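You operate a simulated robot arm through the tools that you are given. There is no shell and no other tool. Be economical: measure what you need, move in short steps, check, and stop when the job is done.

The job below is to be done with a simulated two-armed robot. You get a single attempt, and the scene is never put back.

## Task
Pile two of the three laid-out hex plates on the hex block so the ports run through, and prove them.
Fine: bars over squares of their colour, the top squares on the sides of the tabs; open the white tap and press the yellow button till the green lamp lights. The other plates and the blue tap stay.

The check looks at the end state, three seconds after you hand in, the way a careful person would. Anything else that was tipped, shoved, dropped, spilled or broken makes it a failure.

## Robot
Two 6-joint arms with fingered hands on one trunk, on a base that drives. Base frame: it is fixed to the floor where the robot stands at the start and does not move with it; the origin is under the middle of the robot, x ahead of it, y to its left, z up; the surface under the hand at the start is at about z = 900. Lengths are in mm, angles in degrees, forces in N, time in s.
The left shoulder is at the start at [70, 168, 1271], the right one opposite. With the tool pointing down near the work surface each hand reaches from about 680 to 740 mm from the robot's upright axis, wherever it stands, measured 20 degrees to its own side. Places, roughly: blue tap marked rail [300, -100, 1000]; hex plate with blue band (6x7x2 cm) [300, 0, 900]; hex plate with brown band (6x7x2 cm) [500, -100, 900]; hex plate with orange band (6x7x2 cm) [300, 0, 1000]; hex plate with purple band (6x7x2 cm) [500, -200, 900]; hex plate with red band (6x7x2 cm) [300, 0, 900]; hex plate with white band (6x7x2 cm) [500, -300, 900]; hex plate with yellow band (6x7x2 cm) [300, 0, 900]; teal box with two taps [300, -100, 900]; white tap marked pile [300, -100, 900]; yellow button on teal box [300, -200, 1000]. Payload 4 kg a hand.
The TCP of each hand is the grasp point between the finger pads, 26 mm short of the fingertips. In the tool frame z runs along the fingers and y along their closing line. The gripper opens to 132 mm. The gripper's body begins 73 mm behind the TCP. The gripper is a hand of 3 fingers: y runs from the thumb to the fingers, the wrist lies at [0, 0, -224] in the tool frame.
Orientation is told as [roll, pitch, yaw] about the base's x, y, z axes, in that order, counted from this pose: with the fingers straight down and closing along the base's y, the tool's x points along the base's -x, its y along +y and its z along -z.

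## Interface
- The arms move only by the tool drive_tool. It takes "left_moves", "right_moves" or both (then of equal length, played together; a hand with none holds still); each is a list of rows, each a list of 6 numbers: the shift along the base's x, y, z in mm, then the turn, a rotation vector about the base's x, y, z in degrees. In form: [[tx, ty, tz, rx, ry, rz], ...]. A call has 1 to 20 rows; each row is the pose to reach, as a shift and turn from the pose commanded when the call began. A row lasts 0.2 s, in which the tool goes at most 50 mm and 8.6 degrees; a call with a longer step from one row to the next is refused whole. A pose out of reach is approached as far as the arm can. The call stops where the force on the tool passes 40 N (or 10 N more than at its start, if that is more) or the arm is blocked; 0.2 s more then pass. In this call time passes only in rows, and 0.2 s behind the last. It gives the time, the measured TCP pose, the force on the tool (base axes), the opening and the grip force at its end, in the units of the frame above (readings bear some noise), with the torque about the TCP (base axes, N m) and any sound that the robot's microphone picked up, and new pictures: "pictures" is both (left out), scene, wrist or none (wrist: the cameras of the hands that moved).
- Cameras (640 x 400 px; columns grow to the right, rows downward): "scene" is now at [99.8, -32.9, 1462]; the picture's right is [-0.71, -0.71, 0.00], its down [-0.63, 0.64, -0.44] and it looks along [0.31, -0.31, -0.90] (base axes); focal length 214 px, centre (320, 200). "left" rides on the left gripper at [-61, 3, -92] in its tool frame; the picture's right is [-0.05, -1.00, 0.00], its down [0.83, -0.04, -0.55] and it looks along [0.55, -0.03, 0.83] (tool axes); focal length 230 px, centre (320, 200). "right" rides on the right gripper at [62, 3, -92] in its tool frame; the picture's right is [-0.05, 1.00, 0.00], its down [-0.83, -0.04, -0.56] and it looks along [-0.55, -0.03, 0.83] (tool axes); focal length 230 px, centre (320, 200). There is no depth. A picture from a camera that has moved, and an enlarged one, comes with that camera's place and axes in the base frame and with its lens. The place of the scene camera against the robot may be out by one fixed shift of up to 18 mm in any direction.
- slide_trunk(by): slides the trunk up (or, below 0, down) by that many mm; the arms and the scene camera ride with it, the base frame stays. It gives what a move gives, with no picture.
- steer(legs): drives the robot by 1 to 6 legs, each [ahead, left, turn to the left] in mm, mm and degrees, along the robot's own axes; the way and the turn of a leg run together, so that a leg with both is an arc; at most 1500 mm and 180 degrees a leg. The arms and the cameras ride along, it lands a little off, and it stops where it bumps. It gives what a move gives, and a new picture of the scene camera.
- move_fingers(finger1, finger2, thumb_bend, hand): sets how far each is bent, from 0 (flat) to 100 (curled in); at 30 the hand is open as for a grip, at 70 the pads meet at the TCP. One left out holds its place. A second passes; each finger stops where it meets its share of the squeeze, and holds until it gets a number again. It is the only way to open and close the hand. It gives what a move gives, with no picture; readings hold the bend of each and the force on the fingers (four entries, about 0 where the hand has none), thumb and palm.
- aim_head(pan, tilt): turns the head with the scene camera to pan (to the left, within 86 degrees either way) and tilt (down, from -29 to 69), counted from straight ahead of the robot. It gives what a move gives, and a new picture of the scene camera.
- zoom(camera, box): a new picture of the part [left, top, right, bottom] of that camera's present view, enlarged. No time passes.
- finish_job(): hands the job in; it is judged then, once.

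Go step by step. Nothing tells you exact positions but the pictures and the camera data: compare them with the known pose of the tool, close in by small moves and look again before you grip or let go. The budget is 120 turns and 260 pictures, counting those below and the enlarged ones. Unless the task says otherwise, let go and move clear before handing in, and close with one line.

The tools are called after "Request:" by a JSON object that holds its "api" and its "payload". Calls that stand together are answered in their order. drive_tool: Moves the arms, as the interface text tells. Its arguments: {"type":"object","properties":{"left_moves":{"type":"array","items":{"type":"array","items":{"type":"number"}}},"right_moves":{"type":"array","items":{"type":"array","items":{"type":"number"}}},"pictures":{"type":"string","enum":["both","scene","wrist","none"]}},"required":[]} The other tools are called the same way: slide_trunk (by) slides the trunk up or down; move_fingers (finger1, finger2, thumb_bend, hand) moves the fingers one by one; steer (legs) drives the base; aim_head (pan, tilt) turns the head that bears the scene camera; zoom (camera, box) takes an enlarged picture of a part of a camera's view; finish_job () hands the job in.

At the start:

```text
t: 0.0
left_tool_pos: [98.1, 300.9, 426.4]
left_ee_rot: [5.8, 4.4, -91.4]
left_wrist_force: [0.0, -0.4, -0.4]
left_wrist_torque: [-0.01, 0.0, 0.05]
left_grip_width: 131.7
left_grasp_force: 0.0
left_shape: jaw
left_bend: [30.0, 30.0, 30.0]
left_finger forces: [0.1, 0.0, 0.0, 0.0, 0.0, 0.0]
right_tool_pos: [340.2, -441.9, 1262.8]
right_ee_rot: [0.0, 0.0, 0.0]
right_wrist_force: [-0.1, -0.4, -0.1]
right_wrist_torque: [0.01, 0.02, 0.05]
right_grip_width: 131.6
right_grasp_force: 0.1
right_shape: jaw
right_bend: [30.0, 30.0, 30.0]
right_finger forces: [0.0, 0.0, 0.1, 0.0, 0.1, 0.0]
trunk travel left (down, up): [-716.0, 224.0]
robot x, y, heading: [-1.8, -0.8, 0.0]
head pan, tilt: [-45.1, 63.8]
```

scene: 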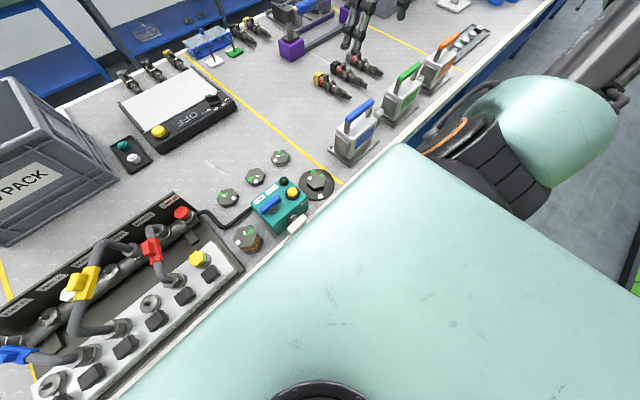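
right: 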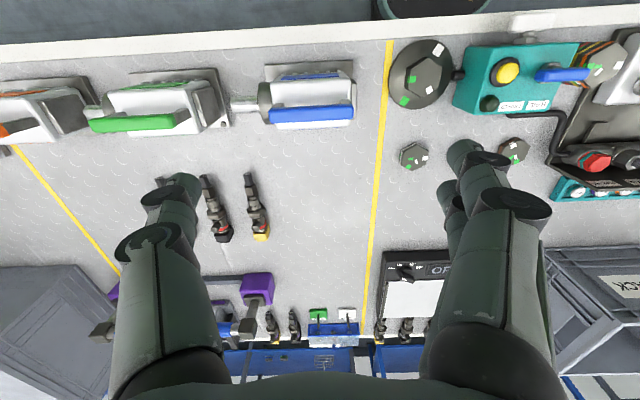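
left: 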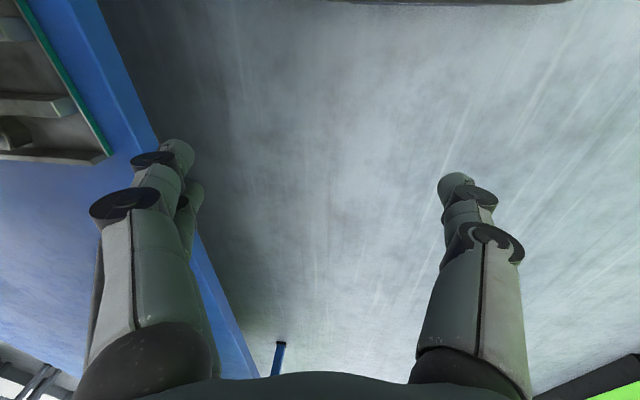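

I see a teal box with a yellow button, a round-based hex block beside it, three loose hex plates, and another stack on the other side of the box. I'll enlarge these for detail.

Request:
{"api": "zoom", "payload": {"camera": "scene", "box": [200, 130, 360, 260]}}

Request:
{"api": "zoom", "payload": {"camera": "right", "box": [370, 20, 640, 190]}}

```text
3.08 times, centred on (280, 195) of scene
camera zoom: at [99.8, -32.9, 1462.0], right [-0.71, -0.71, 0.0], down [-0.63, 0.64, -0.44], along [0.31, -0.31, -0.9], focal length 660 px, centre (443, 215)
```

zoom: 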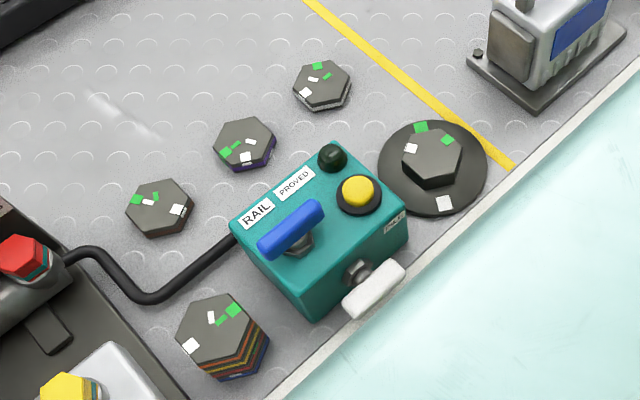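

```text
2.35 times, centred on (505, 105) of right
camera zoom: at [279.2, -439.5, 1355.5], right [0.05, 1.0, 0.0], down [0.83, -0.04, 0.56], along [0.55, -0.03, -0.83], focal length 541 px, centre (-115, 424)
```

zoom: 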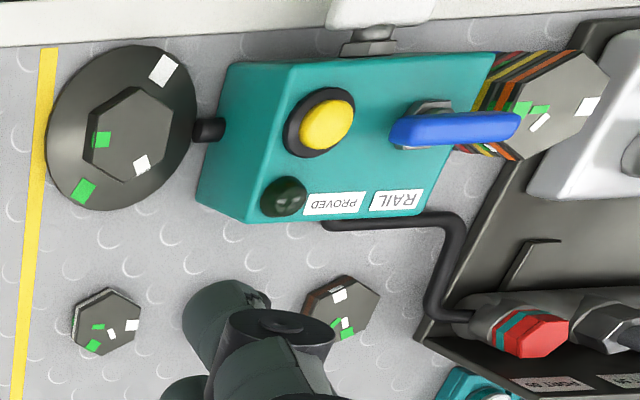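

The plates lie at about x 476, y −40/−139/−236 and the block at about (324, −243). I'll zoom tighter to read the markings.

Request:
{"api": "zoom", "payload": {"camera": "scene", "box": [290, 155, 346, 190]}}

Request:
{"api": "zoom", "payload": {"camera": "scene", "box": [264, 141, 296, 161]}}

Request:
{"api": "zoom", "payload": {"camera": "scene", "box": [241, 165, 273, 185]}}

Request:
{"api": "zoom", "payload": {"camera": "scene", "box": [212, 187, 244, 207]}}

```text
11.43 times, centred on (318, 172) of scene
camera zoom: at [99.8, -32.9, 1462.0], right [-0.71, -0.71, 0.0], down [-0.63, 0.64, -0.44], along [0.31, -0.31, -0.9], focal length 2451 px, centre (343, 514)
```

zoom: 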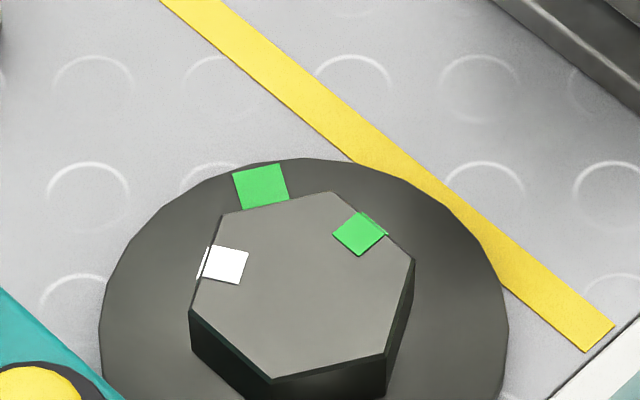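

```text
16.00 times, centred on (280, 151) of scene
camera zoom: at [99.8, -32.9, 1462.0], right [-0.71, -0.71, 0.0], down [-0.63, 0.64, -0.44], along [0.31, -0.31, -0.9], focal length 3432 px, centre (960, 984)
```

zoom: 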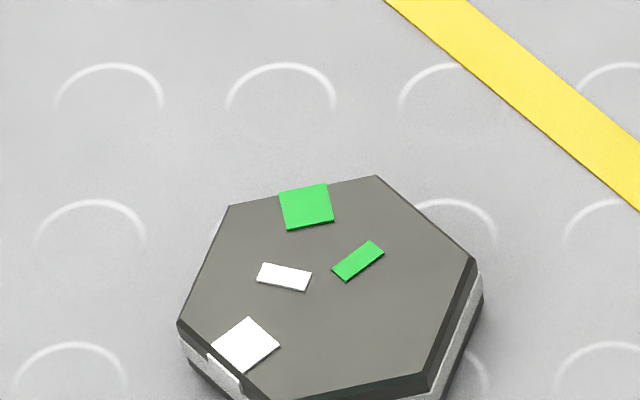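

```text
16.00 times, centred on (257, 175) of scene
camera zoom: at [99.8, -32.9, 1462.0], right [-0.71, -0.71, 0.0], down [-0.63, 0.64, -0.44], along [0.31, -0.31, -0.9], focal length 3432 px, centre (1328, 600)
```

zoom: 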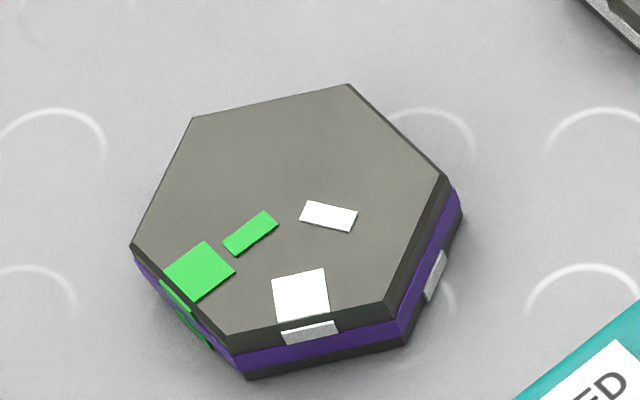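

```text
16.00 times, centred on (228, 197) of scene
camera zoom: at [99.8, -32.9, 1462.0], right [-0.71, -0.71, 0.0], down [-0.63, 0.64, -0.44], along [0.31, -0.31, -0.9], focal length 3432 px, centre (1792, 248)
```

zoom: 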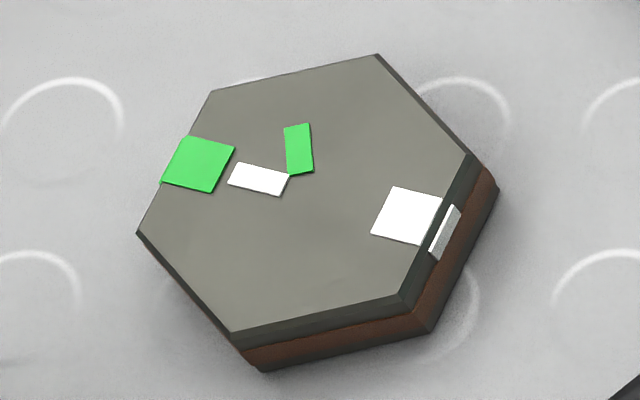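

Reading the sides clockwise in the picture from the top edge (0 to 5):

| Piece | Below | Above |
|---|---|---|
| Block | – | green 1, white 5 |
| Tabs | – | green 0, white 3 |
| Purple plate | bars green 4, white 2 | squares green 4, white 3 |
| Brown plate | bars green 0, white 5 | squares green 5, white 2 |

So purple goes on first, turned 180°. Brown goes on top, turned 60° clockwise. I'll back off to get the reach.

Request:
{"api": "steer", "payload": {"legs": [[-187, 103, 0]]}}

Request:
{"api": "aim_head", "payload": {"pan": -25, "tilt": 50}}

```text
t: 1.7
left_tool_pos: [-90.6, 399.9, 427.0]
left_ee_rot: [5.7, 4.4, -91.4]
left_wrist_force: [0.8, 0.5, 0.6]
left_wrist_torque: [-0.01, 0.03, -0.05]
left_grip_width: 132.0
left_grasp_force: 0.0
left_shape: jaw
left_bend: [30.0, 30.0, 30.0]
left_finger forces: [0.0, 0.0, 0.0, 0.0, 0.0, 0.0]
right_tool_pos: [152.5, -343.7, 1262.6]
right_ee_rot: [0.0, 0.1, 0.1]
right_wrist_force: [-0.7, -0.2, -0.2]
right_wrist_torque: [-0.01, 0.02, 0.01]
right_grip_width: 131.8
right_grasp_force: 0.0
right_shape: jaw
right_bend: [30.0, 30.0, 30.0]
right_finger forces: [0.0, 0.0, 0.1, 0.0, 0.1, 0.0]
trunk travel left (down, up): [-716.0, 224.0]
robot x, y, heading: [-190.1, 99.5, 0.0]
head pan, tilt: [-45.1, 63.8]
camera scene: at [-88.4, 66.5, 1461.9], right [-0.71, -0.71, 0.0], down [-0.63, 0.64, -0.44], along [0.31, -0.31, -0.9], focal length 214 px, centre (320, 200)
```

scene: 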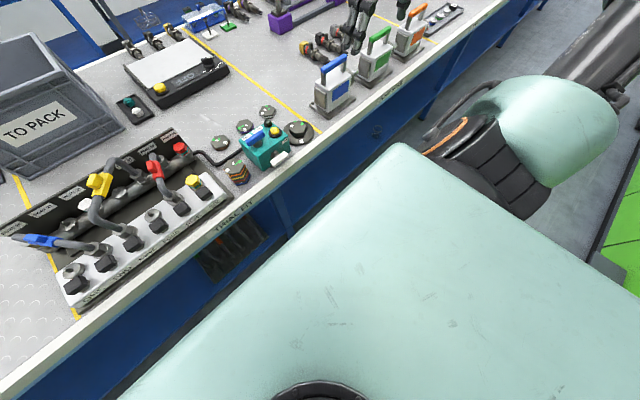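

```text
t: 2.5
left_tool_pos: [-91.3, 400.8, 426.4]
left_ee_rot: [5.7, 4.4, -91.4]
left_wrist_force: [0.0, 0.4, 0.6]
left_wrist_torque: [-0.01, 0.02, -0.02]
left_grip_width: 131.7
left_grasp_force: 0.1
left_shape: jaw
left_bend: [30.0, 30.0, 30.0]
left_finger forces: [0.1, 0.0, 0.0, 0.0, 0.0, 0.0]
right_tool_pos: [152.3, -341.8, 1262.2]
right_ee_rot: [-0.1, -0.1, 0.0]
right_wrist_force: [0.6, 0.1, 0.1]
right_wrist_torque: [-0.01, -0.02, 0.02]
right_grip_width: 131.9
right_grasp_force: 0.1
right_shape: jaw
right_bend: [30.0, 30.0, 30.0]
right_finger forces: [0.0, 0.0, 0.0, 0.0, 0.0, 0.0]
trunk travel left (down, up): [-716.0, 224.0]
robot x, y, heading: [-187.0, 99.4, 0.3]
head pan, tilt: [-25.0, 50.0]
camera scene: at [-63.6, 78.9, 1478.8], right [-0.42, -0.91, 0.0], down [-0.69, 0.32, -0.64], along [0.58, -0.27, -0.77], focal length 214 px, centre (320, 200)
```

scene: 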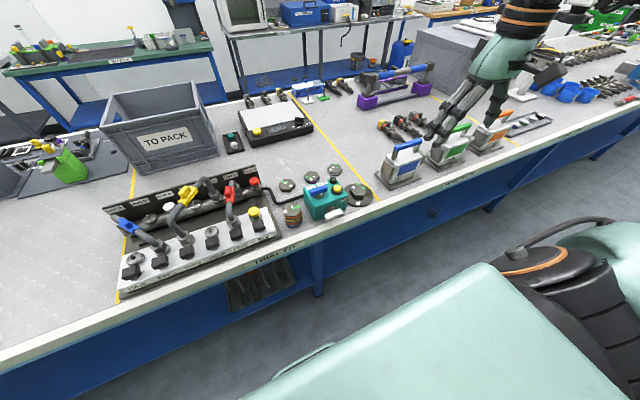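

The view is clear now. I'll zoom on the working area.

Request:
{"api": "zoom", "payload": {"camera": "scene", "box": [272, 155, 384, 225]}}

Request:
{"api": "zoom", "payload": {"camera": "scene", "box": [300, 175, 348, 225]}}

```text
5.71 times, centred on (328, 190) of scene
camera zoom: at [-63.6, 78.9, 1478.8], right [-0.42, -0.91, 0.0], down [-0.69, 0.32, -0.64], along [0.58, -0.27, -0.77], focal length 1226 px, centre (274, 257)
```

zoom: 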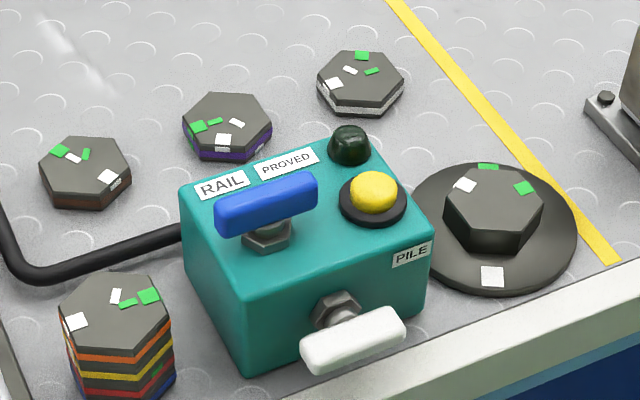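

```text
8.00 times, centred on (324, 200) of scene
camera zoom: at [-63.6, 78.9, 1478.8], right [-0.42, -0.91, 0.0], down [-0.69, 0.32, -0.64], along [0.58, -0.27, -0.77], focal length 1716 px, centre (288, 200)
```

zoom: 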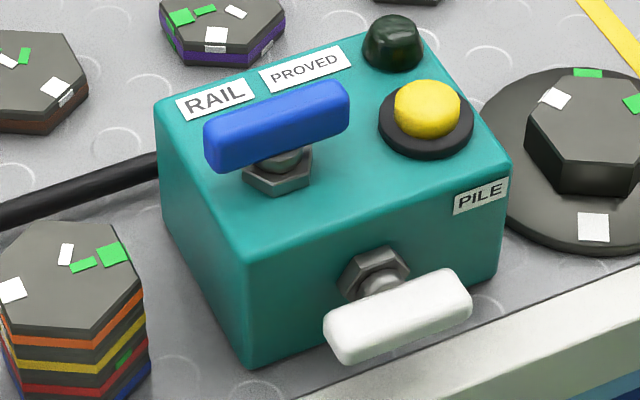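

Next I'll bring the right hand above the purple plate, still high up, and look with its camera.

Request:
{"api": "drive_tool", "payload": {"right_moves": [[40, 25, 0, 0, 0, 0], [80, 50, 0, 0, 0, 0], [120, 75, 0, 0, 0, 0], [160, 100, 0, 0, 0, 0], [200, 125, -20, 0, 0, 0], [240, 150, -40, 0, 0, 0], [270, 175, -60, 0, 0, 0], [300, 200, -80, 0, 0, 0], [315, 202, -100, 0, 0, 0], [315, 202, -110, 0, 0, 0]], "pictures": "both"}}

```text
refused: row 5 steps farther than a row can; nothing moved
```

Request:
{"api": "drive_tool", "payload": {"right_moves": [[40, 25, 0, 0, 0, 0], [80, 50, 0, 0, 0, 0], [120, 75, 0, 0, 0, 0], [160, 100, 0, 0, 0, 0], [195, 125, -20, 0, 0, 0], [230, 150, -40, 0, 0, 0], [260, 175, -60, 0, 0, 0], [290, 195, -80, 0, 0, 0], [315, 202, -100, 0, 0, 0], [315, 202, -110, 0, 0, 0]], "pictures": "both"}}

```text
t: 4.7
left_tool_pos: [-91.1, 401.3, 426.8]
left_ee_rot: [5.8, 4.5, -91.4]
left_wrist_force: [-0.3, -0.3, -0.1]
left_wrist_torque: [0.0, 0.0, 0.02]
left_grip_width: 131.7
left_grasp_force: 0.0
left_shape: jaw
left_bend: [30.0, 30.0, 30.0]
left_finger forces: [0.1, 0.0, 0.0, 0.1, 0.1, 0.0]
right_tool_pos: [299.7, -301.9, 1136.7]
right_ee_rot: [0.1, 0.0, 0.0]
right_wrist_force: [0.9, 0.1, -0.5]
right_wrist_torque: [-0.03, 0.01, 0.0]
right_grip_width: 131.7
right_grasp_force: 0.0
right_shape: jaw
right_bend: [30.0, 30.0, 30.0]
right_finger forces: [0.0, 0.0, 0.0, 0.1, 0.0, 0.1]
right hand out of reach, approached as far as the arm can: row 3, 4, 5, 6, 7, 8, 9, 10
trunk travel left (down, up): [-716.0, 224.0]
robot x, y, heading: [-188.6, 103.1, 0.1]
head pan, tilt: [-25.0, 50.0]
camera scene: at [-63.1, 79.0, 1478.8], right [-0.42, -0.91, 0.0], down [-0.69, 0.32, -0.64], along [0.58, -0.27, -0.77], focal length 214 px, centre (320, 200)
camera right: at [237.8, -300.0, 1229.2], right [0.05, 1.0, 0.0], down [0.83, -0.04, 0.56], along [0.56, -0.03, -0.83], focal length 230 px, centre (320, 200)
```

scene: 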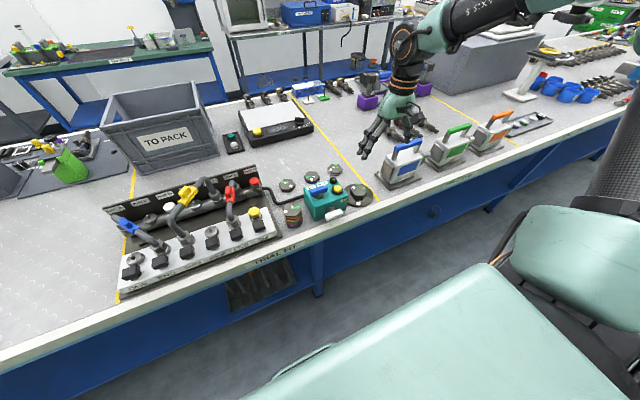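
right: 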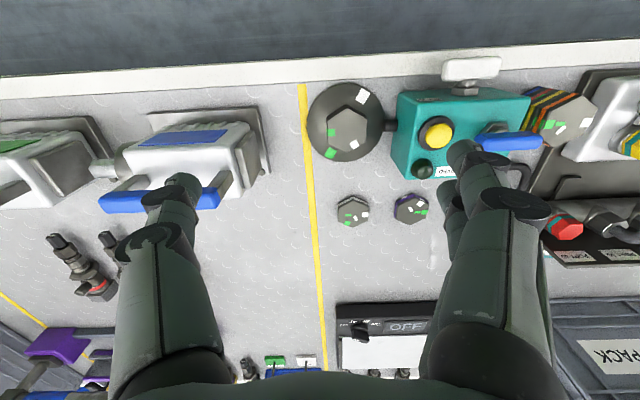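

The arm doesn't stretch that far at this height, so I'll raise the trunk so the shoulder sits higher relative to the hand, and try again.

Request:
{"api": "slide_trunk", "payload": {"by": 150}}

Request:
{"api": "drive_tool", "payload": {"right_moves": [[30, 20, -20, 0, 0, 0], [60, 50, -40, 0, 0, 0], [85, 75, -70, 0, 0, 0], [110, 100, -100, 0, 0, 0], [135, 130, -120, 0, 0, 0], [155, 150, -140, 0, 0, 0], [168, 162, -150, 0, 0, 0]], "pictures": "both"}}

```text
t: 6.4
left_tool_pos: [-90.9, 402.3, 575.9]
left_ee_rot: [5.7, 4.4, -91.4]
left_wrist_force: [0.2, 0.2, -0.5]
left_wrist_torque: [-0.04, 0.01, 0.0]
left_grip_width: 131.8
left_grasp_force: 0.0
left_shape: jaw
left_bend: [30.0, 30.0, 30.0]
left_finger forces: [0.1, 0.0, 0.0, 0.0, 0.0, 0.0]
right_tool_pos: [299.1, -302.0, 1286.2]
right_ee_rot: [0.1, -0.1, 0.0]
right_wrist_force: [0.1, -0.1, -0.9]
right_wrist_torque: [0.03, -0.05, 0.0]
right_grip_width: 131.9
right_grasp_force: 0.1
right_shape: jaw
right_bend: [30.0, 30.0, 30.0]
right_finger forces: [0.0, 0.0, 0.0, 0.0, 0.0, 0.1]
trunk travel left (down, up): [-866.0, 74.0]
robot x, y, heading: [-186.8, 101.2, -0.1]
head pan, tilt: [-25.0, 50.0]
```

```text
t: 8.0
left_tool_pos: [-90.5, 401.5, 577.3]
left_ee_rot: [5.7, 4.4, -91.4]
left_wrist_force: [0.1, 0.6, -0.1]
left_wrist_torque: [0.0, -0.03, 0.03]
left_grip_width: 131.9
left_grasp_force: 0.1
left_shape: jaw
left_bend: [30.0, 30.0, 30.0]
left_finger forces: [0.0, 0.0, 0.1, 0.1, 0.2, 0.1]
right_tool_pos: [306.1, -301.7, 1168.9]
right_ee_rot: [0.2, -0.1, 0.0]
right_wrist_force: [-0.1, -1.0, 0.7]
right_wrist_torque: [-0.05, -0.02, -0.02]
right_grip_width: 131.9
right_grasp_force: 0.2
right_shape: jaw
right_bend: [30.0, 30.0, 30.0]
right_finger forces: [0.0, 0.0, 0.0, 0.1, 0.1, 0.1]
right hand out of reach, approached as far as the arm can: row 1, 2, 3, 4, 5, 6, 7
trunk travel left (down, up): [-866.0, 74.0]
robot x, y, heading: [-187.2, 97.5, 0.1]
head pan, tilt: [-25.0, 50.0]
camera scene: at [-62.6, 78.5, 1628.7], right [-0.42, -0.91, 0.0], down [-0.69, 0.32, -0.64], along [0.58, -0.27, -0.77], focal length 214 px, centre (320, 200)
camera right: at [245.4, -298.7, 1261.2], right [0.05, 1.0, 0.0], down [0.83, -0.05, 0.56], along [0.56, -0.03, -0.83], focal length 230 px, centre (320, 200)
```

scene: 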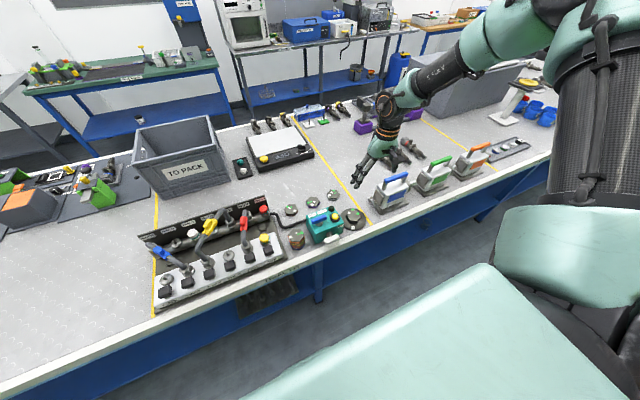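
right: 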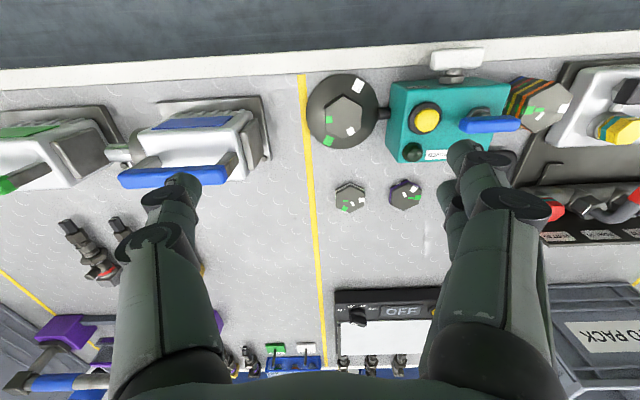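

The hand is stuck at the same place regardless of height. I'll test where it can go by lowering further and moving in x alone.

Request:
{"api": "drive_tool", "payload": {"right_moves": [[20, 0, -20, 0, 0, 0], [40, 0, -40, 0, 0, 0], [60, 0, -60, 0, 0, 0], [80, 0, -80, 0, 0, 0], [100, 0, -80, 0, 0, 0]], "pictures": "none"}}

Request:
{"api": "drive_tool", "payload": {"right_moves": [[0, 20, 0, 0, 0, 0], [0, 40, 0, 0, 0, 0], [0, 60, 0, 0, 0, 0], [0, 80, 0, 0, 0, 0], [0, 100, 0, 0, 0, 0]], "pictures": "none"}}

```text
t: 9.2
left_tool_pos: [-91.3, 402.0, 577.6]
left_ee_rot: [5.7, 4.4, -91.4]
left_wrist_force: [0.7, 0.4, -0.1]
left_wrist_torque: [-0.01, 0.02, 0.0]
left_grip_width: 131.9
left_grasp_force: 0.1
left_shape: jaw
left_bend: [30.0, 30.0, 30.0]
left_finger forces: [0.0, 0.0, 0.0, 0.0, 0.0, 0.1]
right_tool_pos: [338.5, -347.5, 1105.1]
right_ee_rot: [0.1, 0.0, 0.0]
right_wrist_force: [-0.5, 0.8, 0.4]
right_wrist_torque: [0.0, 0.0, 0.01]
right_grip_width: 131.9
right_grasp_force: 0.1
right_shape: jaw
right_bend: [30.0, 30.0, 30.0]
right_finger forces: [0.0, 0.1, 0.1, 0.0, 0.1, 0.1]
right hand out of reach, approached as far as the arm can: row 1, 2, 3, 4, 5
trunk travel left (down, up): [-866.0, 74.0]
robot x, y, heading: [-190.4, 99.8, -0.0]
head pan, tilt: [-25.0, 50.0]
```

```text
t: 10.4
left_tool_pos: [-91.4, 402.3, 576.3]
left_ee_rot: [5.7, 4.3, -91.4]
left_wrist_force: [0.6, 0.5, -0.3]
left_wrist_torque: [-0.02, 0.0, -0.01]
left_grip_width: 131.7
left_grasp_force: 0.0
left_shape: jaw
left_bend: [30.0, 30.0, 30.0]
left_finger forces: [0.0, 0.0, 0.0, 0.1, 0.0, 0.0]
right_tool_pos: [296.2, -296.4, 1116.0]
right_ee_rot: [0.1, -0.1, 0.0]
right_wrist_force: [1.0, -0.7, -0.5]
right_wrist_torque: [0.0, 0.0, 0.01]
right_grip_width: 131.8
right_grasp_force: 0.0
right_shape: jaw
right_bend: [30.0, 30.0, 30.0]
right_finger forces: [0.1, 0.0, 0.0, 0.0, 0.0, 0.1]
right hand out of reach, approached as far as the arm can: row 1, 2, 3, 4, 5
trunk travel left (down, up): [-866.0, 74.0]
robot x, y, heading: [-186.9, 101.9, 0.1]
head pan, tilt: [-25.0, 50.0]
```

The limit looks like an azimuth limit tied to the wrist yaw. I'll see whether yawing the hand frees it.

Request:
{"api": "drive_tool", "payload": {"right_moves": [[0, 0, 0, 0, 0, 8], [0, 0, 0, 0, 0, 16], [0, 0, 0, 0, 0, 24], [0, 0, 0, 0, 0, 32], [0, 0, 0, 0, 0, 40], [0, 0, 0, 0, 0, 48], [0, 0, 0, 0, 0, 56], [0, 0, 0, 0, 0, 60]], "pictures": "none"}}

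Request:
{"api": "drive_tool", "payload": {"right_moves": [[20, 20, 0, 0, 0, 0], [40, 40, 0, 0, 0, 0], [60, 60, 0, 0, 0, 0], [80, 80, 0, 0, 0, 0], [100, 100, 0, 0, 0, 0]], "pictures": "none"}}

```text
t: 12.2
left_tool_pos: [-90.8, 402.4, 576.3]
left_ee_rot: [5.8, 4.4, -91.4]
left_wrist_force: [0.0, 0.7, -0.1]
left_wrist_torque: [-0.04, -0.01, 0.02]
left_grip_width: 131.9
left_grasp_force: 0.0
left_shape: jaw
left_bend: [30.0, 30.0, 30.0]
left_finger forces: [0.0, 0.1, 0.0, 0.0, 0.0, 0.0]
right_tool_pos: [297.0, -297.6, 1115.1]
right_ee_rot: [0.1, 0.0, 60.1]
right_wrist_force: [0.4, 0.0, -0.2]
right_wrist_torque: [0.0, -0.02, 0.02]
right_grip_width: 131.9
right_grasp_force: 0.0
right_shape: jaw
right_bend: [30.0, 30.0, 30.0]
right_finger forces: [0.0, 0.0, 0.1, 0.0, 0.0, 0.1]
trunk travel left (down, up): [-866.0, 74.0]
robot x, y, heading: [-188.8, 102.9, 0.4]
head pan, tilt: [-25.0, 50.0]
```

```text
t: 13.4
left_tool_pos: [-90.3, 402.5, 577.2]
left_ee_rot: [5.7, 4.4, -91.4]
left_wrist_force: [-0.5, 0.6, -0.4]
left_wrist_torque: [0.0, -0.01, -0.02]
left_grip_width: 132.0
left_grasp_force: 0.0
left_shape: jaw
left_bend: [30.0, 30.0, 30.0]
left_finger forces: [0.0, 0.1, 0.0, 0.0, 0.1, 0.1]
right_tool_pos: [297.2, -296.3, 1130.2]
right_ee_rot: [0.0, 0.0, 60.0]
right_wrist_force: [0.6, 0.7, -0.1]
right_wrist_torque: [-0.02, -0.01, -0.02]
right_grip_width: 132.0
right_grasp_force: 0.1
right_shape: jaw
right_bend: [30.0, 30.0, 30.0]
right_finger forces: [0.1, 0.0, 0.0, 0.1, 0.1, 0.1]
right hand out of reach, approached as far as the arm can: row 1, 2, 3, 4, 5
trunk travel left (down, up): [-866.0, 74.0]
robot x, y, heading: [-183.4, 100.8, 0.2]
head pan, tilt: [-25.0, 50.0]
```

To learn how commands count after a blocked reach, I'll retract a little and read the result.

Request:
{"api": "drive_tool", "payload": {"right_moves": [[-40, -20, 0, 0, 0, -8], [-80, -40, 0, 0, 0, -16], [-100, -50, 0, 0, 0, -20]], "pictures": "scene"}}

```text
t: 14.2
left_tool_pos: [-91.0, 402.0, 578.3]
left_ee_rot: [5.8, 4.4, -91.2]
left_wrist_force: [-0.2, 0.6, 0.2]
left_wrist_torque: [0.0, 0.02, 0.01]
left_grip_width: 131.9
left_grasp_force: 0.0
left_shape: jaw
left_bend: [30.0, 30.0, 30.0]
left_finger forces: [0.1, 0.0, 0.1, 0.1, 0.0, 0.1]
right_tool_pos: [199.2, -346.2, 1126.1]
right_ee_rot: [0.0, -0.1, 40.1]
right_wrist_force: [0.4, -0.3, -1.0]
right_wrist_torque: [-0.01, -0.02, -0.01]
right_grip_width: 132.0
right_grasp_force: 0.1
right_shape: jaw
right_bend: [30.0, 30.0, 30.0]
right_finger forces: [0.0, 0.0, 0.1, 0.0, 0.0, 0.1]
trunk travel left (down, up): [-866.0, 74.0]
robot x, y, heading: [-191.2, 102.6, -0.0]
head pan, tilt: [-25.0, 50.0]
camera scene: at [-64.7, 77.8, 1628.7], right [-0.42, -0.91, 0.0], down [-0.69, 0.32, -0.64], along [0.58, -0.27, -0.77], focal length 214 px, centre (320, 200)
```

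scene: 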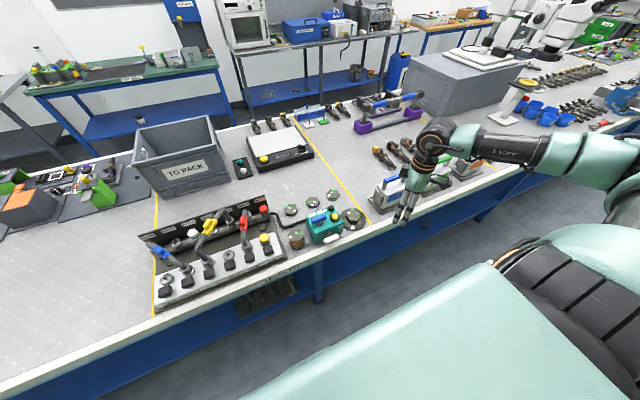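

Commands count from the achieved pose, so the blocked spot is a real reach limit. I'll test lower, with z near 1070 (equivalent to about 920 with the trunk down).

Request:
{"api": "drive_tool", "payload": {"right_moves": [[0, 30, -25, 0, 0, 0], [0, 60, -50, 0, 0, 0], [20, 90, -55, 0, 0, 0], [50, 120, -55, 0, 0, 0], [80, 140, -55, 0, 0, 0], [110, 160, -55, 0, 0, 0], [140, 175, -55, 0, 0, 0], [170, 185, -55, 0, 0, 0], [200, 195, -55, 0, 0, 0], [230, 200, -55, 0, 0, 0]], "pictures": "scene"}}

```text
t: 16.4
left_tool_pos: [-90.5, 401.5, 576.3]
left_ee_rot: [5.6, 4.4, -91.4]
left_wrist_force: [0.1, -1.1, -0.1]
left_wrist_torque: [0.0, -0.01, 0.02]
left_grip_width: 132.1
left_grasp_force: 0.1
left_shape: jaw
left_bend: [30.0, 30.0, 30.0]
left_finger forces: [0.0, 0.0, 0.0, 0.0, 0.1, 0.0]
right_tool_pos: [291.5, -295.8, 1100.9]
right_ee_rot: [0.2, -0.2, 40.0]
right_wrist_force: [0.4, 0.3, 0.6]
right_wrist_torque: [0.0, -0.02, -0.01]
right_grip_width: 131.8
right_grasp_force: 0.1
right_shape: jaw
right_bend: [30.0, 30.0, 30.0]
right_finger forces: [0.0, 0.1, 0.0, 0.0, 0.1, 0.0]
right hand out of reach, approached as far as the arm can: row 4, 5, 6, 7, 8, 9, 10
trunk travel left (down, up): [-866.0, 74.0]
robot x, y, heading: [-191.3, 101.2, 0.1]
head pan, tilt: [-25.0, 50.0]
camera scene: at [-62.7, 78.4, 1628.7], right [-0.42, -0.91, 0.0], down [-0.69, 0.32, -0.64], along [0.58, -0.27, -0.77], focal length 214 px, centre (320, 200)
```

scene: 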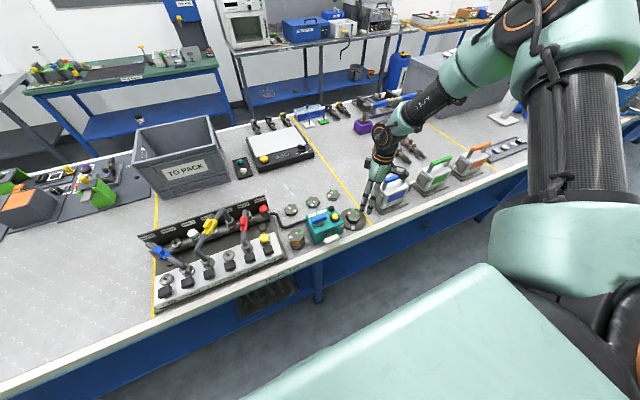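

The boundary looks like a vertical plane, independent of height. I'll back off in front of the table and test how far down the arm goes on this side.

Request:
{"api": "drive_tool", "payload": {"right_moves": [[-40, -20, 0, 0, 0, -8], [-80, -40, 0, 0, 0, -16], [-120, -50, 0, 0, 0, -24], [-150, -50, 0, 0, 0, -32], [-160, -50, 0, 0, 0, -40], [-160, -50, -40, 0, 0, -40], [-160, -50, -80, 0, 0, -40], [-160, -50, -120, 0, 0, -40], [-160, -50, -160, 0, 0, -40], [-160, -50, -190, 0, 0, -40]], "pictures": "scene"}}

```text
t: 18.6
left_tool_pos: [-91.2, 402.7, 576.2]
left_ee_rot: [5.7, 4.5, -91.4]
left_wrist_force: [-0.4, -0.3, 0.7]
left_wrist_torque: [0.02, 0.02, -0.02]
left_grip_width: 131.8
left_grasp_force: 0.0
left_shape: jaw
left_bend: [30.0, 30.0, 30.0]
left_finger forces: [0.0, 0.1, 0.0, 0.0, 0.1, 0.1]
right_tool_pos: [126.2, -336.1, 911.5]
right_ee_rot: [0.0, 0.0, 0.0]
right_wrist_force: [1.0, -0.7, -0.5]
right_wrist_torque: [-0.02, 0.04, 0.03]
right_grip_width: 132.1
right_grasp_force: 0.0
right_shape: jaw
right_bend: [30.0, 30.0, 30.0]
right_finger forces: [0.0, 0.1, 0.0, 0.0, 0.1, 0.0]
right hand out of reach, approached as far as the arm can: row 3, 4, 5, 6, 7
trunk travel left (down, up): [-866.0, 74.0]
robot x, y, heading: [-188.9, 100.3, -0.4]
head pan, tilt: [-25.0, 50.0]
camera scene: at [-62.4, 79.6, 1628.8], right [-0.42, -0.91, 0.0], down [-0.69, 0.32, -0.64], along [0.58, -0.27, -0.77], focal length 214 px, centre (320, 200)
```

scene: 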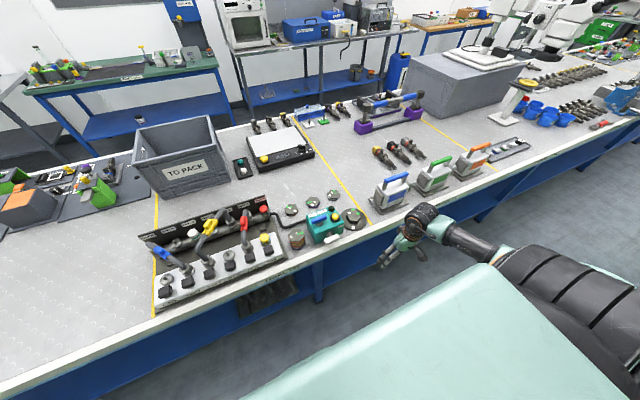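

At this depth the hand is fine. I'll test moving inward (+y) here, in front of the table.

Request:
{"api": "drive_tool", "payload": {"right_moves": [[0, 40, 0, 0, 0, 0], [0, 80, 0, 0, 0, 0], [0, 120, 0, 0, 0, 0], [0, 160, 0, 0, 0, 0], [0, 200, 0, 0, 0, 0]], "pictures": "none"}}

```text
t: 19.8
left_tool_pos: [-90.3, 401.4, 576.8]
left_ee_rot: [5.7, 4.5, -91.4]
left_wrist_force: [0.6, -1.0, 0.6]
left_wrist_torque: [0.01, 0.01, 0.03]
left_grip_width: 131.8
left_grasp_force: 0.0
left_shape: jaw
left_bend: [30.0, 30.0, 30.0]
left_finger forces: [0.0, 0.0, 0.0, 0.0, 0.0, 0.0]
right_tool_pos: [120.3, -190.3, 918.3]
right_ee_rot: [0.3, -0.1, -0.1]
right_wrist_force: [0.1, 0.2, -0.6]
right_wrist_torque: [0.01, -0.04, -0.02]
right_grip_width: 132.2
right_grasp_force: 0.1
right_shape: jaw
right_bend: [30.0, 30.0, 30.0]
right_finger forces: [0.0, 0.0, 0.0, 0.0, 0.0, 0.0]
right hand out of reach, approached as far as the arm can: row 4, 5
trunk travel left (down, up): [-866.0, 74.0]
robot x, y, heading: [-187.0, 102.5, 0.1]
head pan, tilt: [-25.0, 50.0]
```

The shoulder won't swing farther inward than about 40° to its own side, so I'll work at about 50° to the right with the robot's heading turned 50° left. I lift the hand first.

Request:
{"api": "drive_tool", "payload": {"right_moves": [[10, -40, 0, 0, 0, 0], [20, -80, 0, 0, 0, 0], [40, -120, 0, 0, 0, 0], [60, -155, 0, 0, 0, 0], [65, -160, 45, 0, 0, 0], [65, -160, 90, 0, 0, 0], [65, -160, 135, 0, 0, 0], [65, -160, 180, 0, 0, 0], [65, -160, 220, 0, 0, 0]], "pictures": "none"}}

Request:
{"api": "steer", "payload": {"legs": [[47, -242, 0], [0, 0, 50]]}}

Request:
{"api": "aim_head", "payload": {"pan": -50, "tilt": 55}}

```text
t: 21.8
left_tool_pos: [-90.7, 402.8, 576.2]
left_ee_rot: [5.7, 4.3, -91.4]
left_wrist_force: [-0.6, -0.3, 0.6]
left_wrist_torque: [0.01, 0.02, 0.0]
left_grip_width: 131.8
left_grasp_force: 0.2
left_shape: jaw
left_bend: [30.0, 30.0, 30.0]
left_finger forces: [0.0, 0.1, 0.0, 0.0, 0.1, 0.1]
right_tool_pos: [193.6, -335.3, 1119.5]
right_ee_rot: [0.1, -0.1, 0.1]
right_wrist_force: [0.0, 0.1, -0.2]
right_wrist_torque: [0.0, -0.02, 0.0]
right_grip_width: 131.9
right_grasp_force: 0.1
right_shape: jaw
right_bend: [30.0, 30.0, 30.0]
right_finger forces: [0.1, 0.0, 0.1, 0.0, 0.0, 0.1]
right hand out of reach, approached as far as the arm can: row 8, 9
trunk travel left (down, up): [-866.0, 74.0]
robot x, y, heading: [-191.5, 97.7, 0.0]
head pan, tilt: [-25.0, 50.0]
```

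```text
t: 25.9
left_tool_pos: [-306.2, 132.8, 577.0]
left_ee_rot: [5.7, 4.3, -41.9]
left_wrist_force: [-0.3, 0.0, -0.1]
left_wrist_torque: [-0.03, 0.0, -0.02]
left_grip_width: 132.1
left_grasp_force: 0.1
left_shape: jaw
left_bend: [30.0, 30.0, 30.0]
left_finger forces: [0.1, 0.0, 0.1, 0.0, 0.1, 0.0]
right_tool_pos: [438.6, -131.1, 1118.8]
right_ee_rot: [0.1, 0.0, 49.4]
right_wrist_force: [0.9, 0.0, 0.3]
right_wrist_torque: [0.02, -0.02, -0.01]
right_grip_width: 132.2
right_grasp_force: 0.1
right_shape: jaw
right_bend: [30.0, 30.0, 30.0]
right_finger forces: [0.0, 0.0, 0.1, 0.0, 0.1, 0.0]
trunk travel left (down, up): [-866.0, 74.0]
robot x, y, heading: [-141.7, -136.3, 49.6]
head pan, tilt: [-25.0, 50.0]
camera scene: at [-32.9, -57.7, 1628.8], right [0.41, -0.91, 0.0], down [-0.7, -0.32, -0.64], along [0.59, 0.27, -0.77], focal length 214 px, centre (320, 200)
```

scene: 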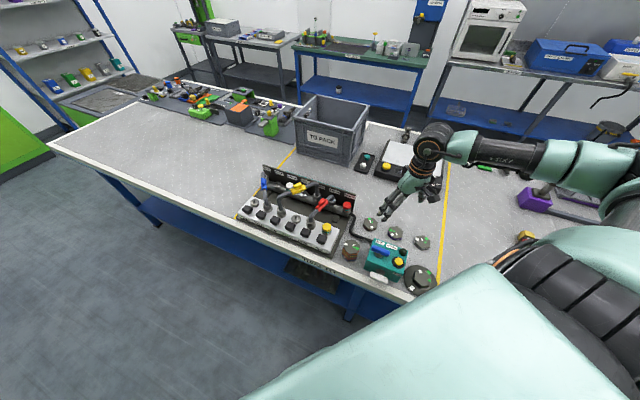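

```text
t: 26.8
left_tool_pos: [-306.9, 132.7, 578.0]
left_ee_rot: [5.7, 4.5, -41.9]
left_wrist_force: [-1.0, 0.5, 0.9]
left_wrist_torque: [0.0, -0.03, 0.0]
left_grip_width: 132.0
left_grasp_force: 0.1
left_shape: jaw
left_bend: [30.0, 30.0, 30.0]
left_finger forces: [0.0, 0.1, 0.0, 0.0, 0.0, 0.0]
right_tool_pos: [439.8, -130.6, 1118.7]
right_ee_rot: [0.2, -0.1, 49.4]
right_wrist_force: [-0.7, 1.2, 0.3]
right_wrist_torque: [-0.02, 0.01, -0.04]
right_grip_width: 132.1
right_grasp_force: 0.0
right_shape: jaw
right_bend: [30.0, 30.0, 30.0]
right_finger forces: [0.1, 0.1, 0.0, 0.0, 0.0, 0.1]
trunk travel left (down, up): [-866.0, 74.0]
robot x, y, heading: [-140.4, -136.9, 49.7]
head pan, tilt: [-50.0, 55.0]
camera scene: at [-31.0, -89.9, 1622.3], right [-0.01, -1.0, 0.0], down [-0.82, 0.01, -0.57], along [0.57, -0.01, -0.82], focal length 214 px, centre (320, 200)
```

scene: 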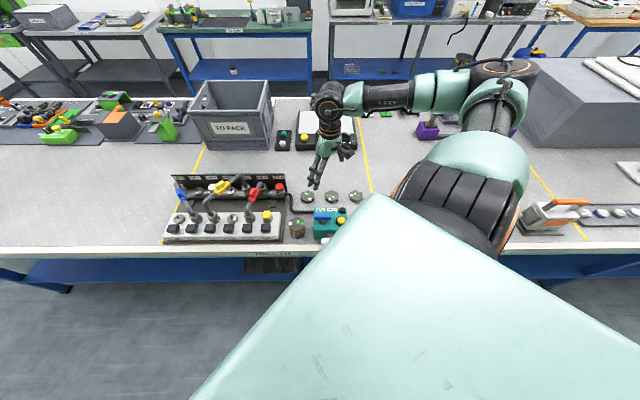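

The hand is now above the purple plate. I'll test the wrist's yaw range by turning to world yaw −60, and look.

Request:
{"api": "drive_tool", "payload": {"right_moves": [[10, 0, 0, 0, 0, -8.4], [20, 0, 0, 0, 0, -16.8], [30, 0, 0, 0, 0, -25.2], [30, 0, 0, 0, 0, -33.6], [30, 0, 0, 0, 0, -42], [30, 0, 0, 0, 0, -50.4], [30, 0, 0, 0, 0, -58.8], [30, 0, 0, 0, 0, -67.2], [30, 0, 0, 0, 0, -75.6], [30, 0, 0, 0, 0, -84], [30, 0, 0, 0, 0, -92.4], [30, 0, 0, 0, 0, -100.8], [30, 0, 0, 0, 0, -109.4]], "pictures": "wrist"}}

```text
t: 29.6
left_tool_pos: [-306.8, 131.3, 577.3]
left_ee_rot: [5.8, 4.5, -42.0]
left_wrist_force: [-0.3, -1.0, -0.5]
left_wrist_torque: [-0.01, -0.02, -0.04]
left_grip_width: 132.0
left_grasp_force: 0.1
left_shape: jaw
left_bend: [30.0, 30.0, 30.0]
left_finger forces: [0.0, 0.1, 0.0, 0.0, 0.0, 0.0]
right_tool_pos: [661.5, -125.5, 1077.8]
right_ee_rot: [-0.7, 0.3, -59.0]
right_wrist_force: [0.7, 0.4, -0.2]
right_wrist_torque: [0.02, 0.02, -0.04]
right_grip_width: 132.0
right_grasp_force: 0.0
right_shape: jaw
right_bend: [30.0, 30.0, 30.0]
right_finger forces: [0.1, 0.0, 0.0, 0.0, 0.0, 0.0]
right hand out of reach, approached as far as the arm can: row 8, 9, 10, 11, 12, 13
trunk travel left (down, up): [-866.0, 74.0]
robot x, y, heading: [-143.8, -134.1, 49.2]
head pan, tilt: [-50.0, 55.0]
camera right: at [633.8, -72.1, 1171.0], right [0.88, 0.47, -0.01], down [0.4, -0.73, 0.55], along [0.25, -0.49, -0.83], focal length 230 px, centre (320, 200)
```

right: 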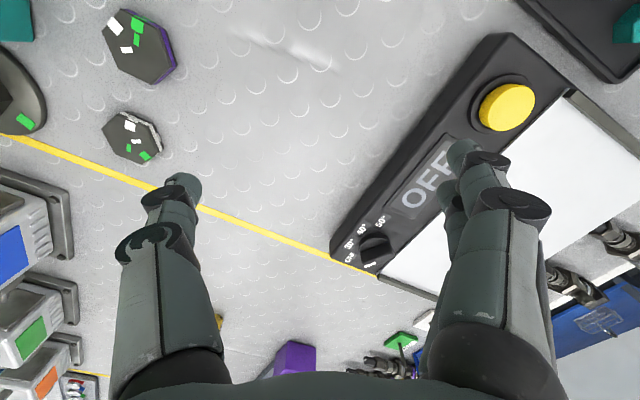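

Out-of-reach turns displace the hand, so I go back. From there I'll test the other yaw direction in smaller pieces.

Request:
{"api": "drive_tool", "payload": {"right_moves": [[-30, 0, 10, 0, 0, 8.4], [-60, 0, 20, 0, 0, 16.8], [-90, 0, 30, 0, 0, 25.2], [-120, -3, 41, 0, 0, 33.6], [-150, -6, 41, 0, 0, 42], [-180, -6, 41, 0, 0, 50.4], [-190, -6, 41, 0, 0, 58.8], [-190, -6, 41, 0, 0, 67.2], [-190, -6, 41, 0, 0, 75.6], [-190, -6, 41, 0, 0, 84], [-190, -6, 41, 0, 0, 92.4], [-190, -6, 41, 0, 0, 100.8], [-190, -6, 41, 0, 0, 109]], "pictures": "none"}}

Request:
{"api": "drive_tool", "payload": {"right_moves": [[0, 0, 0, 0, 0, 8.4], [0, 0, 0, 0, 0, 16.8], [0, 0, 0, 0, 0, 25.2], [0, 0, 0, 0, 0, 33.6], [0, 0, 0, 0, 0, 42], [0, 0, 0, 0, 0, 50.4], [0, 0, 0, 0, 0, 58.8], [0, 0, 0, 0, 0, 67.2], [0, 0, 0, 0, 0, 75.6], [0, 0, 0, 0, 0, 84], [0, 0, 0, 0, 0, 92.4], [0, 0, 0, 0, 0, 100.8], [0, 0, 0, 0, 0, 109]], "pictures": "wrist"}}

```text
t: 32.4
left_tool_pos: [-307.9, 132.4, 576.5]
left_ee_rot: [5.7, 4.4, -41.9]
left_wrist_force: [0.5, 0.3, -0.6]
left_wrist_torque: [-0.01, -0.03, -0.01]
left_grip_width: 131.7
left_grasp_force: 0.1
left_shape: jaw
left_bend: [30.0, 30.0, 30.0]
left_finger forces: [0.0, 0.0, 0.0, 0.1, 0.0, 0.0]
right_tool_pos: [471.7, -133.6, 1117.4]
right_ee_rot: [0.1, 0.0, 49.2]
right_wrist_force: [-0.2, 0.0, 0.1]
right_wrist_torque: [-0.01, -0.03, 0.0]
right_grip_width: 131.9
right_grasp_force: 0.0
right_shape: jaw
right_bend: [30.0, 30.0, 30.0]
right_finger forces: [0.0, 0.0, 0.1, 0.0, 0.1, 0.0]
trunk travel left (down, up): [-866.0, 74.0]
robot x, y, heading: [-138.1, -132.1, 49.5]
head pan, tilt: [-50.0, 55.0]
```

```text
t: 35.1
left_tool_pos: [-307.2, 132.2, 577.2]
left_ee_rot: [5.6, 4.4, -42.0]
left_wrist_force: [-0.2, -0.8, -0.9]
left_wrist_torque: [0.02, -0.01, 0.0]
left_grip_width: 131.8
left_grasp_force: 0.1
left_shape: jaw
left_bend: [30.0, 30.0, 30.0]
left_finger forces: [0.1, 0.1, 0.0, 0.0, 0.1, 0.0]
right_tool_pos: [471.5, -133.3, 1116.8]
right_ee_rot: [0.1, -0.1, 158.3]
right_wrist_force: [-0.5, -0.9, 0.6]
right_wrist_torque: [0.02, 0.01, 0.0]
right_grip_width: 131.9
right_grasp_force: 0.1
right_shape: jaw
right_bend: [30.0, 30.0, 30.0]
right_finger forces: [0.0, 0.0, 0.0, 0.0, 0.0, 0.0]
trunk travel left (down, up): [-866.0, 74.0]
robot x, y, heading: [-141.8, -140.0, 49.5]
head pan, tilt: [-50.0, 55.0]
camera right: at [527.8, -160.5, 1210.1], right [-0.42, -0.91, 0.0], down [-0.75, 0.35, 0.56], along [-0.51, 0.23, -0.83], focal length 230 px, centre (320, 200)
```

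right: 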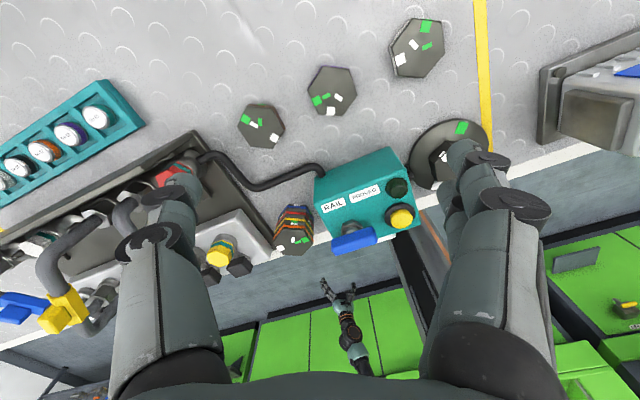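

The yaw range on this side is ample. The plan is to pick purple at yaw 180 and place it at yaw 0. I'll go to yaw 180, narrow the fingers so the neighbours are safe, and lower while looking.

Request:
{"api": "drive_tool", "payload": {"right_moves": [[3, -8, -20, 0, 0, 8], [6, -16, -40, 0, 0, 16], [9, -22, -60, 0, 0, 21.7]], "pictures": "none"}}

Request:
{"api": "move_fingers", "payload": {"hand": "right", "finger1": 46, "finger2": 46, "thumb_bend": 46}}

Request:
{"api": "zoom", "payload": {"camera": "right", "box": [0, 0, 640, 400]}}

```text
t: 36.0
left_tool_pos: [-307.8, 132.6, 576.7]
left_ee_rot: [5.7, 4.4, -42.0]
left_wrist_force: [-0.1, 0.0, -0.4]
left_wrist_torque: [0.02, -0.01, 0.04]
left_grip_width: 131.8
left_grasp_force: 0.1
left_shape: jaw
left_bend: [30.0, 30.0, 30.0]
left_finger forces: [0.0, 0.1, 0.0, 0.0, 0.0, 0.0]
right_tool_pos: [482.8, -155.5, 1058.1]
right_ee_rot: [0.2, -0.1, 179.8]
right_wrist_force: [-1.1, -0.5, -0.8]
right_wrist_torque: [-0.02, -0.01, -0.03]
right_grip_width: 131.9
right_grasp_force: 0.1
right_shape: jaw
right_bend: [30.0, 30.0, 30.0]
right_finger forces: [0.0, 0.0, 0.0, 0.0, 0.0, 0.1]
trunk travel left (down, up): [-866.0, 74.0]
robot x, y, heading: [-143.4, -138.1, 49.5]
head pan, tilt: [-50.0, 55.0]
```

```text
t: 37.0
left_tool_pos: [-306.9, 131.7, 577.2]
left_ee_rot: [5.8, 4.4, -41.9]
left_wrist_force: [0.2, 0.5, -0.2]
left_wrist_torque: [0.01, 0.04, -0.04]
left_grip_width: 131.9
left_grasp_force: 0.0
left_shape: jaw
left_bend: [30.0, 30.0, 30.0]
left_finger forces: [0.0, 0.1, 0.1, 0.1, 0.0, 0.1]
right_tool_pos: [481.0, -156.2, 1056.9]
right_ee_rot: [0.1, -0.2, 179.7]
right_wrist_force: [0.2, 0.0, -0.1]
right_wrist_torque: [0.03, 0.0, 0.01]
right_grip_width: 81.8
right_grasp_force: 0.1
right_shape: fingers
right_bend: [46.0, 46.0, 46.0]
right_finger forces: [0.0, 0.0, 0.1, 0.1, 0.1, 0.0]
trunk travel left (down, up): [-866.0, 74.0]
robot x, y, heading: [-145.2, -138.8, 49.1]
head pan, tilt: [-50.0, 55.0]
```

```text
1.00 times, centred on (320, 200) of right (not enlarged: the box is as wide or as high as the picture)
camera zoom: at [542.6, -159.7, 1150.9], right [-0.06, -1.0, 0.0], down [-0.83, 0.05, 0.56], along [-0.56, 0.03, -0.83], focal length 230 px, centre (320, 200)
```

zoom: 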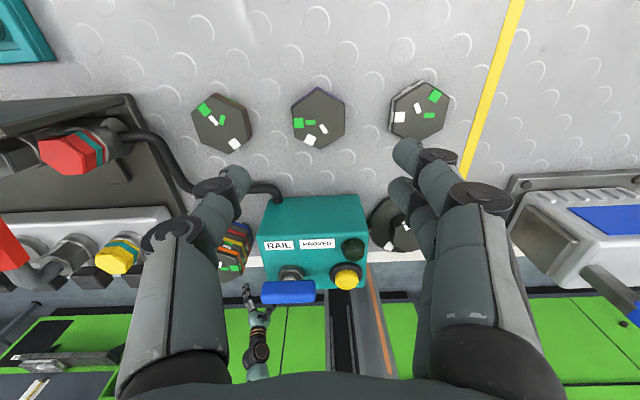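

The plate is nearly under the TCP. I'll zoom to measure centre and rotation.

Request:
{"api": "zoom", "payload": {"camera": "right", "box": [270, 78, 366, 158]}}

```text
5.00 times, centred on (318, 118) of right
camera zoom: at [542.6, -159.7, 1150.9], right [-0.06, -1.0, 0.0], down [-0.83, 0.05, 0.56], along [-0.56, 0.03, -0.83], focal length 1150 px, centre (330, 610)
```

zoom: 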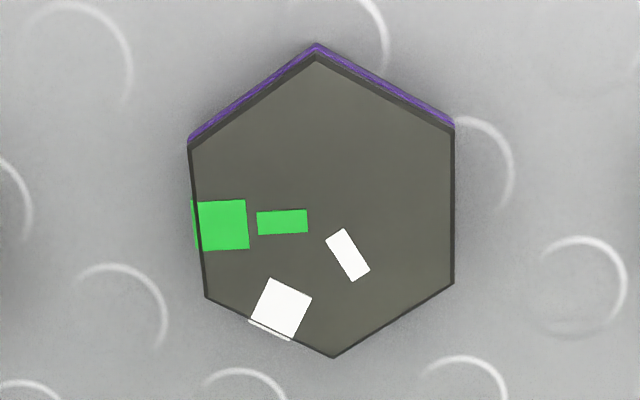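

The plate centre is about (481, −155) with flats facing ±y, square to yaw 180. I'll descend.

Request:
{"api": "drive_tool", "payload": {"right_moves": [[0, 0, -30, 0, 0, 0], [-1, 0, -60, 0, 0, 0], [-1, 0, -85, 0, 0, 0], [-1, 0, -105, 0, 0, 0], [-1, 0, -118, 0, 0, 0], [-1, 0, -126, 0, 0, 0]], "pictures": "wrist"}}

```text
t: 38.4
left_tool_pos: [-306.8, 131.8, 576.8]
left_ee_rot: [5.8, 4.3, -41.9]
left_wrist_force: [-0.2, -0.9, -0.2]
left_wrist_torque: [-0.03, 0.01, 0.03]
left_grip_width: 132.0
left_grasp_force: 0.0
left_shape: jaw
left_bend: [30.0, 30.0, 30.0]
left_finger forces: [0.0, 0.0, 0.0, 0.0, 0.0, 0.0]
right_tool_pos: [479.5, -155.0, 931.5]
right_ee_rot: [0.1, 0.0, 179.8]
right_wrist_force: [0.4, 0.4, 3.1]
right_wrist_torque: [0.08, -0.01, -0.06]
right_grip_width: 81.8
right_grasp_force: 1.7
right_shape: fingers
right_bend: [46.0, 46.0, 46.0]
right_finger forces: [0.5, 0.5, 0.0, 0.0, 2.0, 0.0]
trunk travel left (down, up): [-866.0, 74.0]
robot x, y, heading: [-139.9, -140.6, 49.4]
head pan, tilt: [-50.0, 55.0]
camera right: at [540.7, -159.0, 1025.4], right [-0.06, -1.0, 0.0], down [-0.83, 0.05, 0.55], along [-0.55, 0.03, -0.83], focal length 230 px, centre (320, 200)
```

right: 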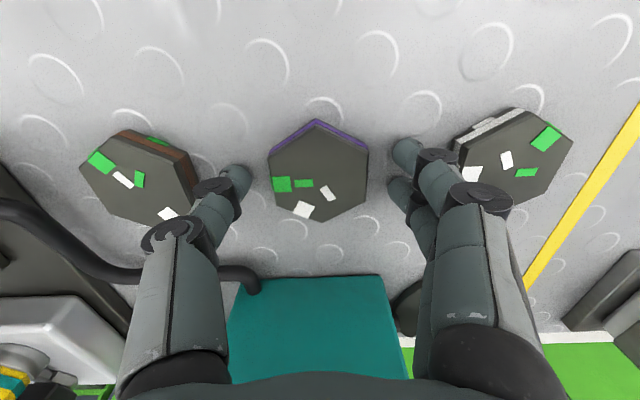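

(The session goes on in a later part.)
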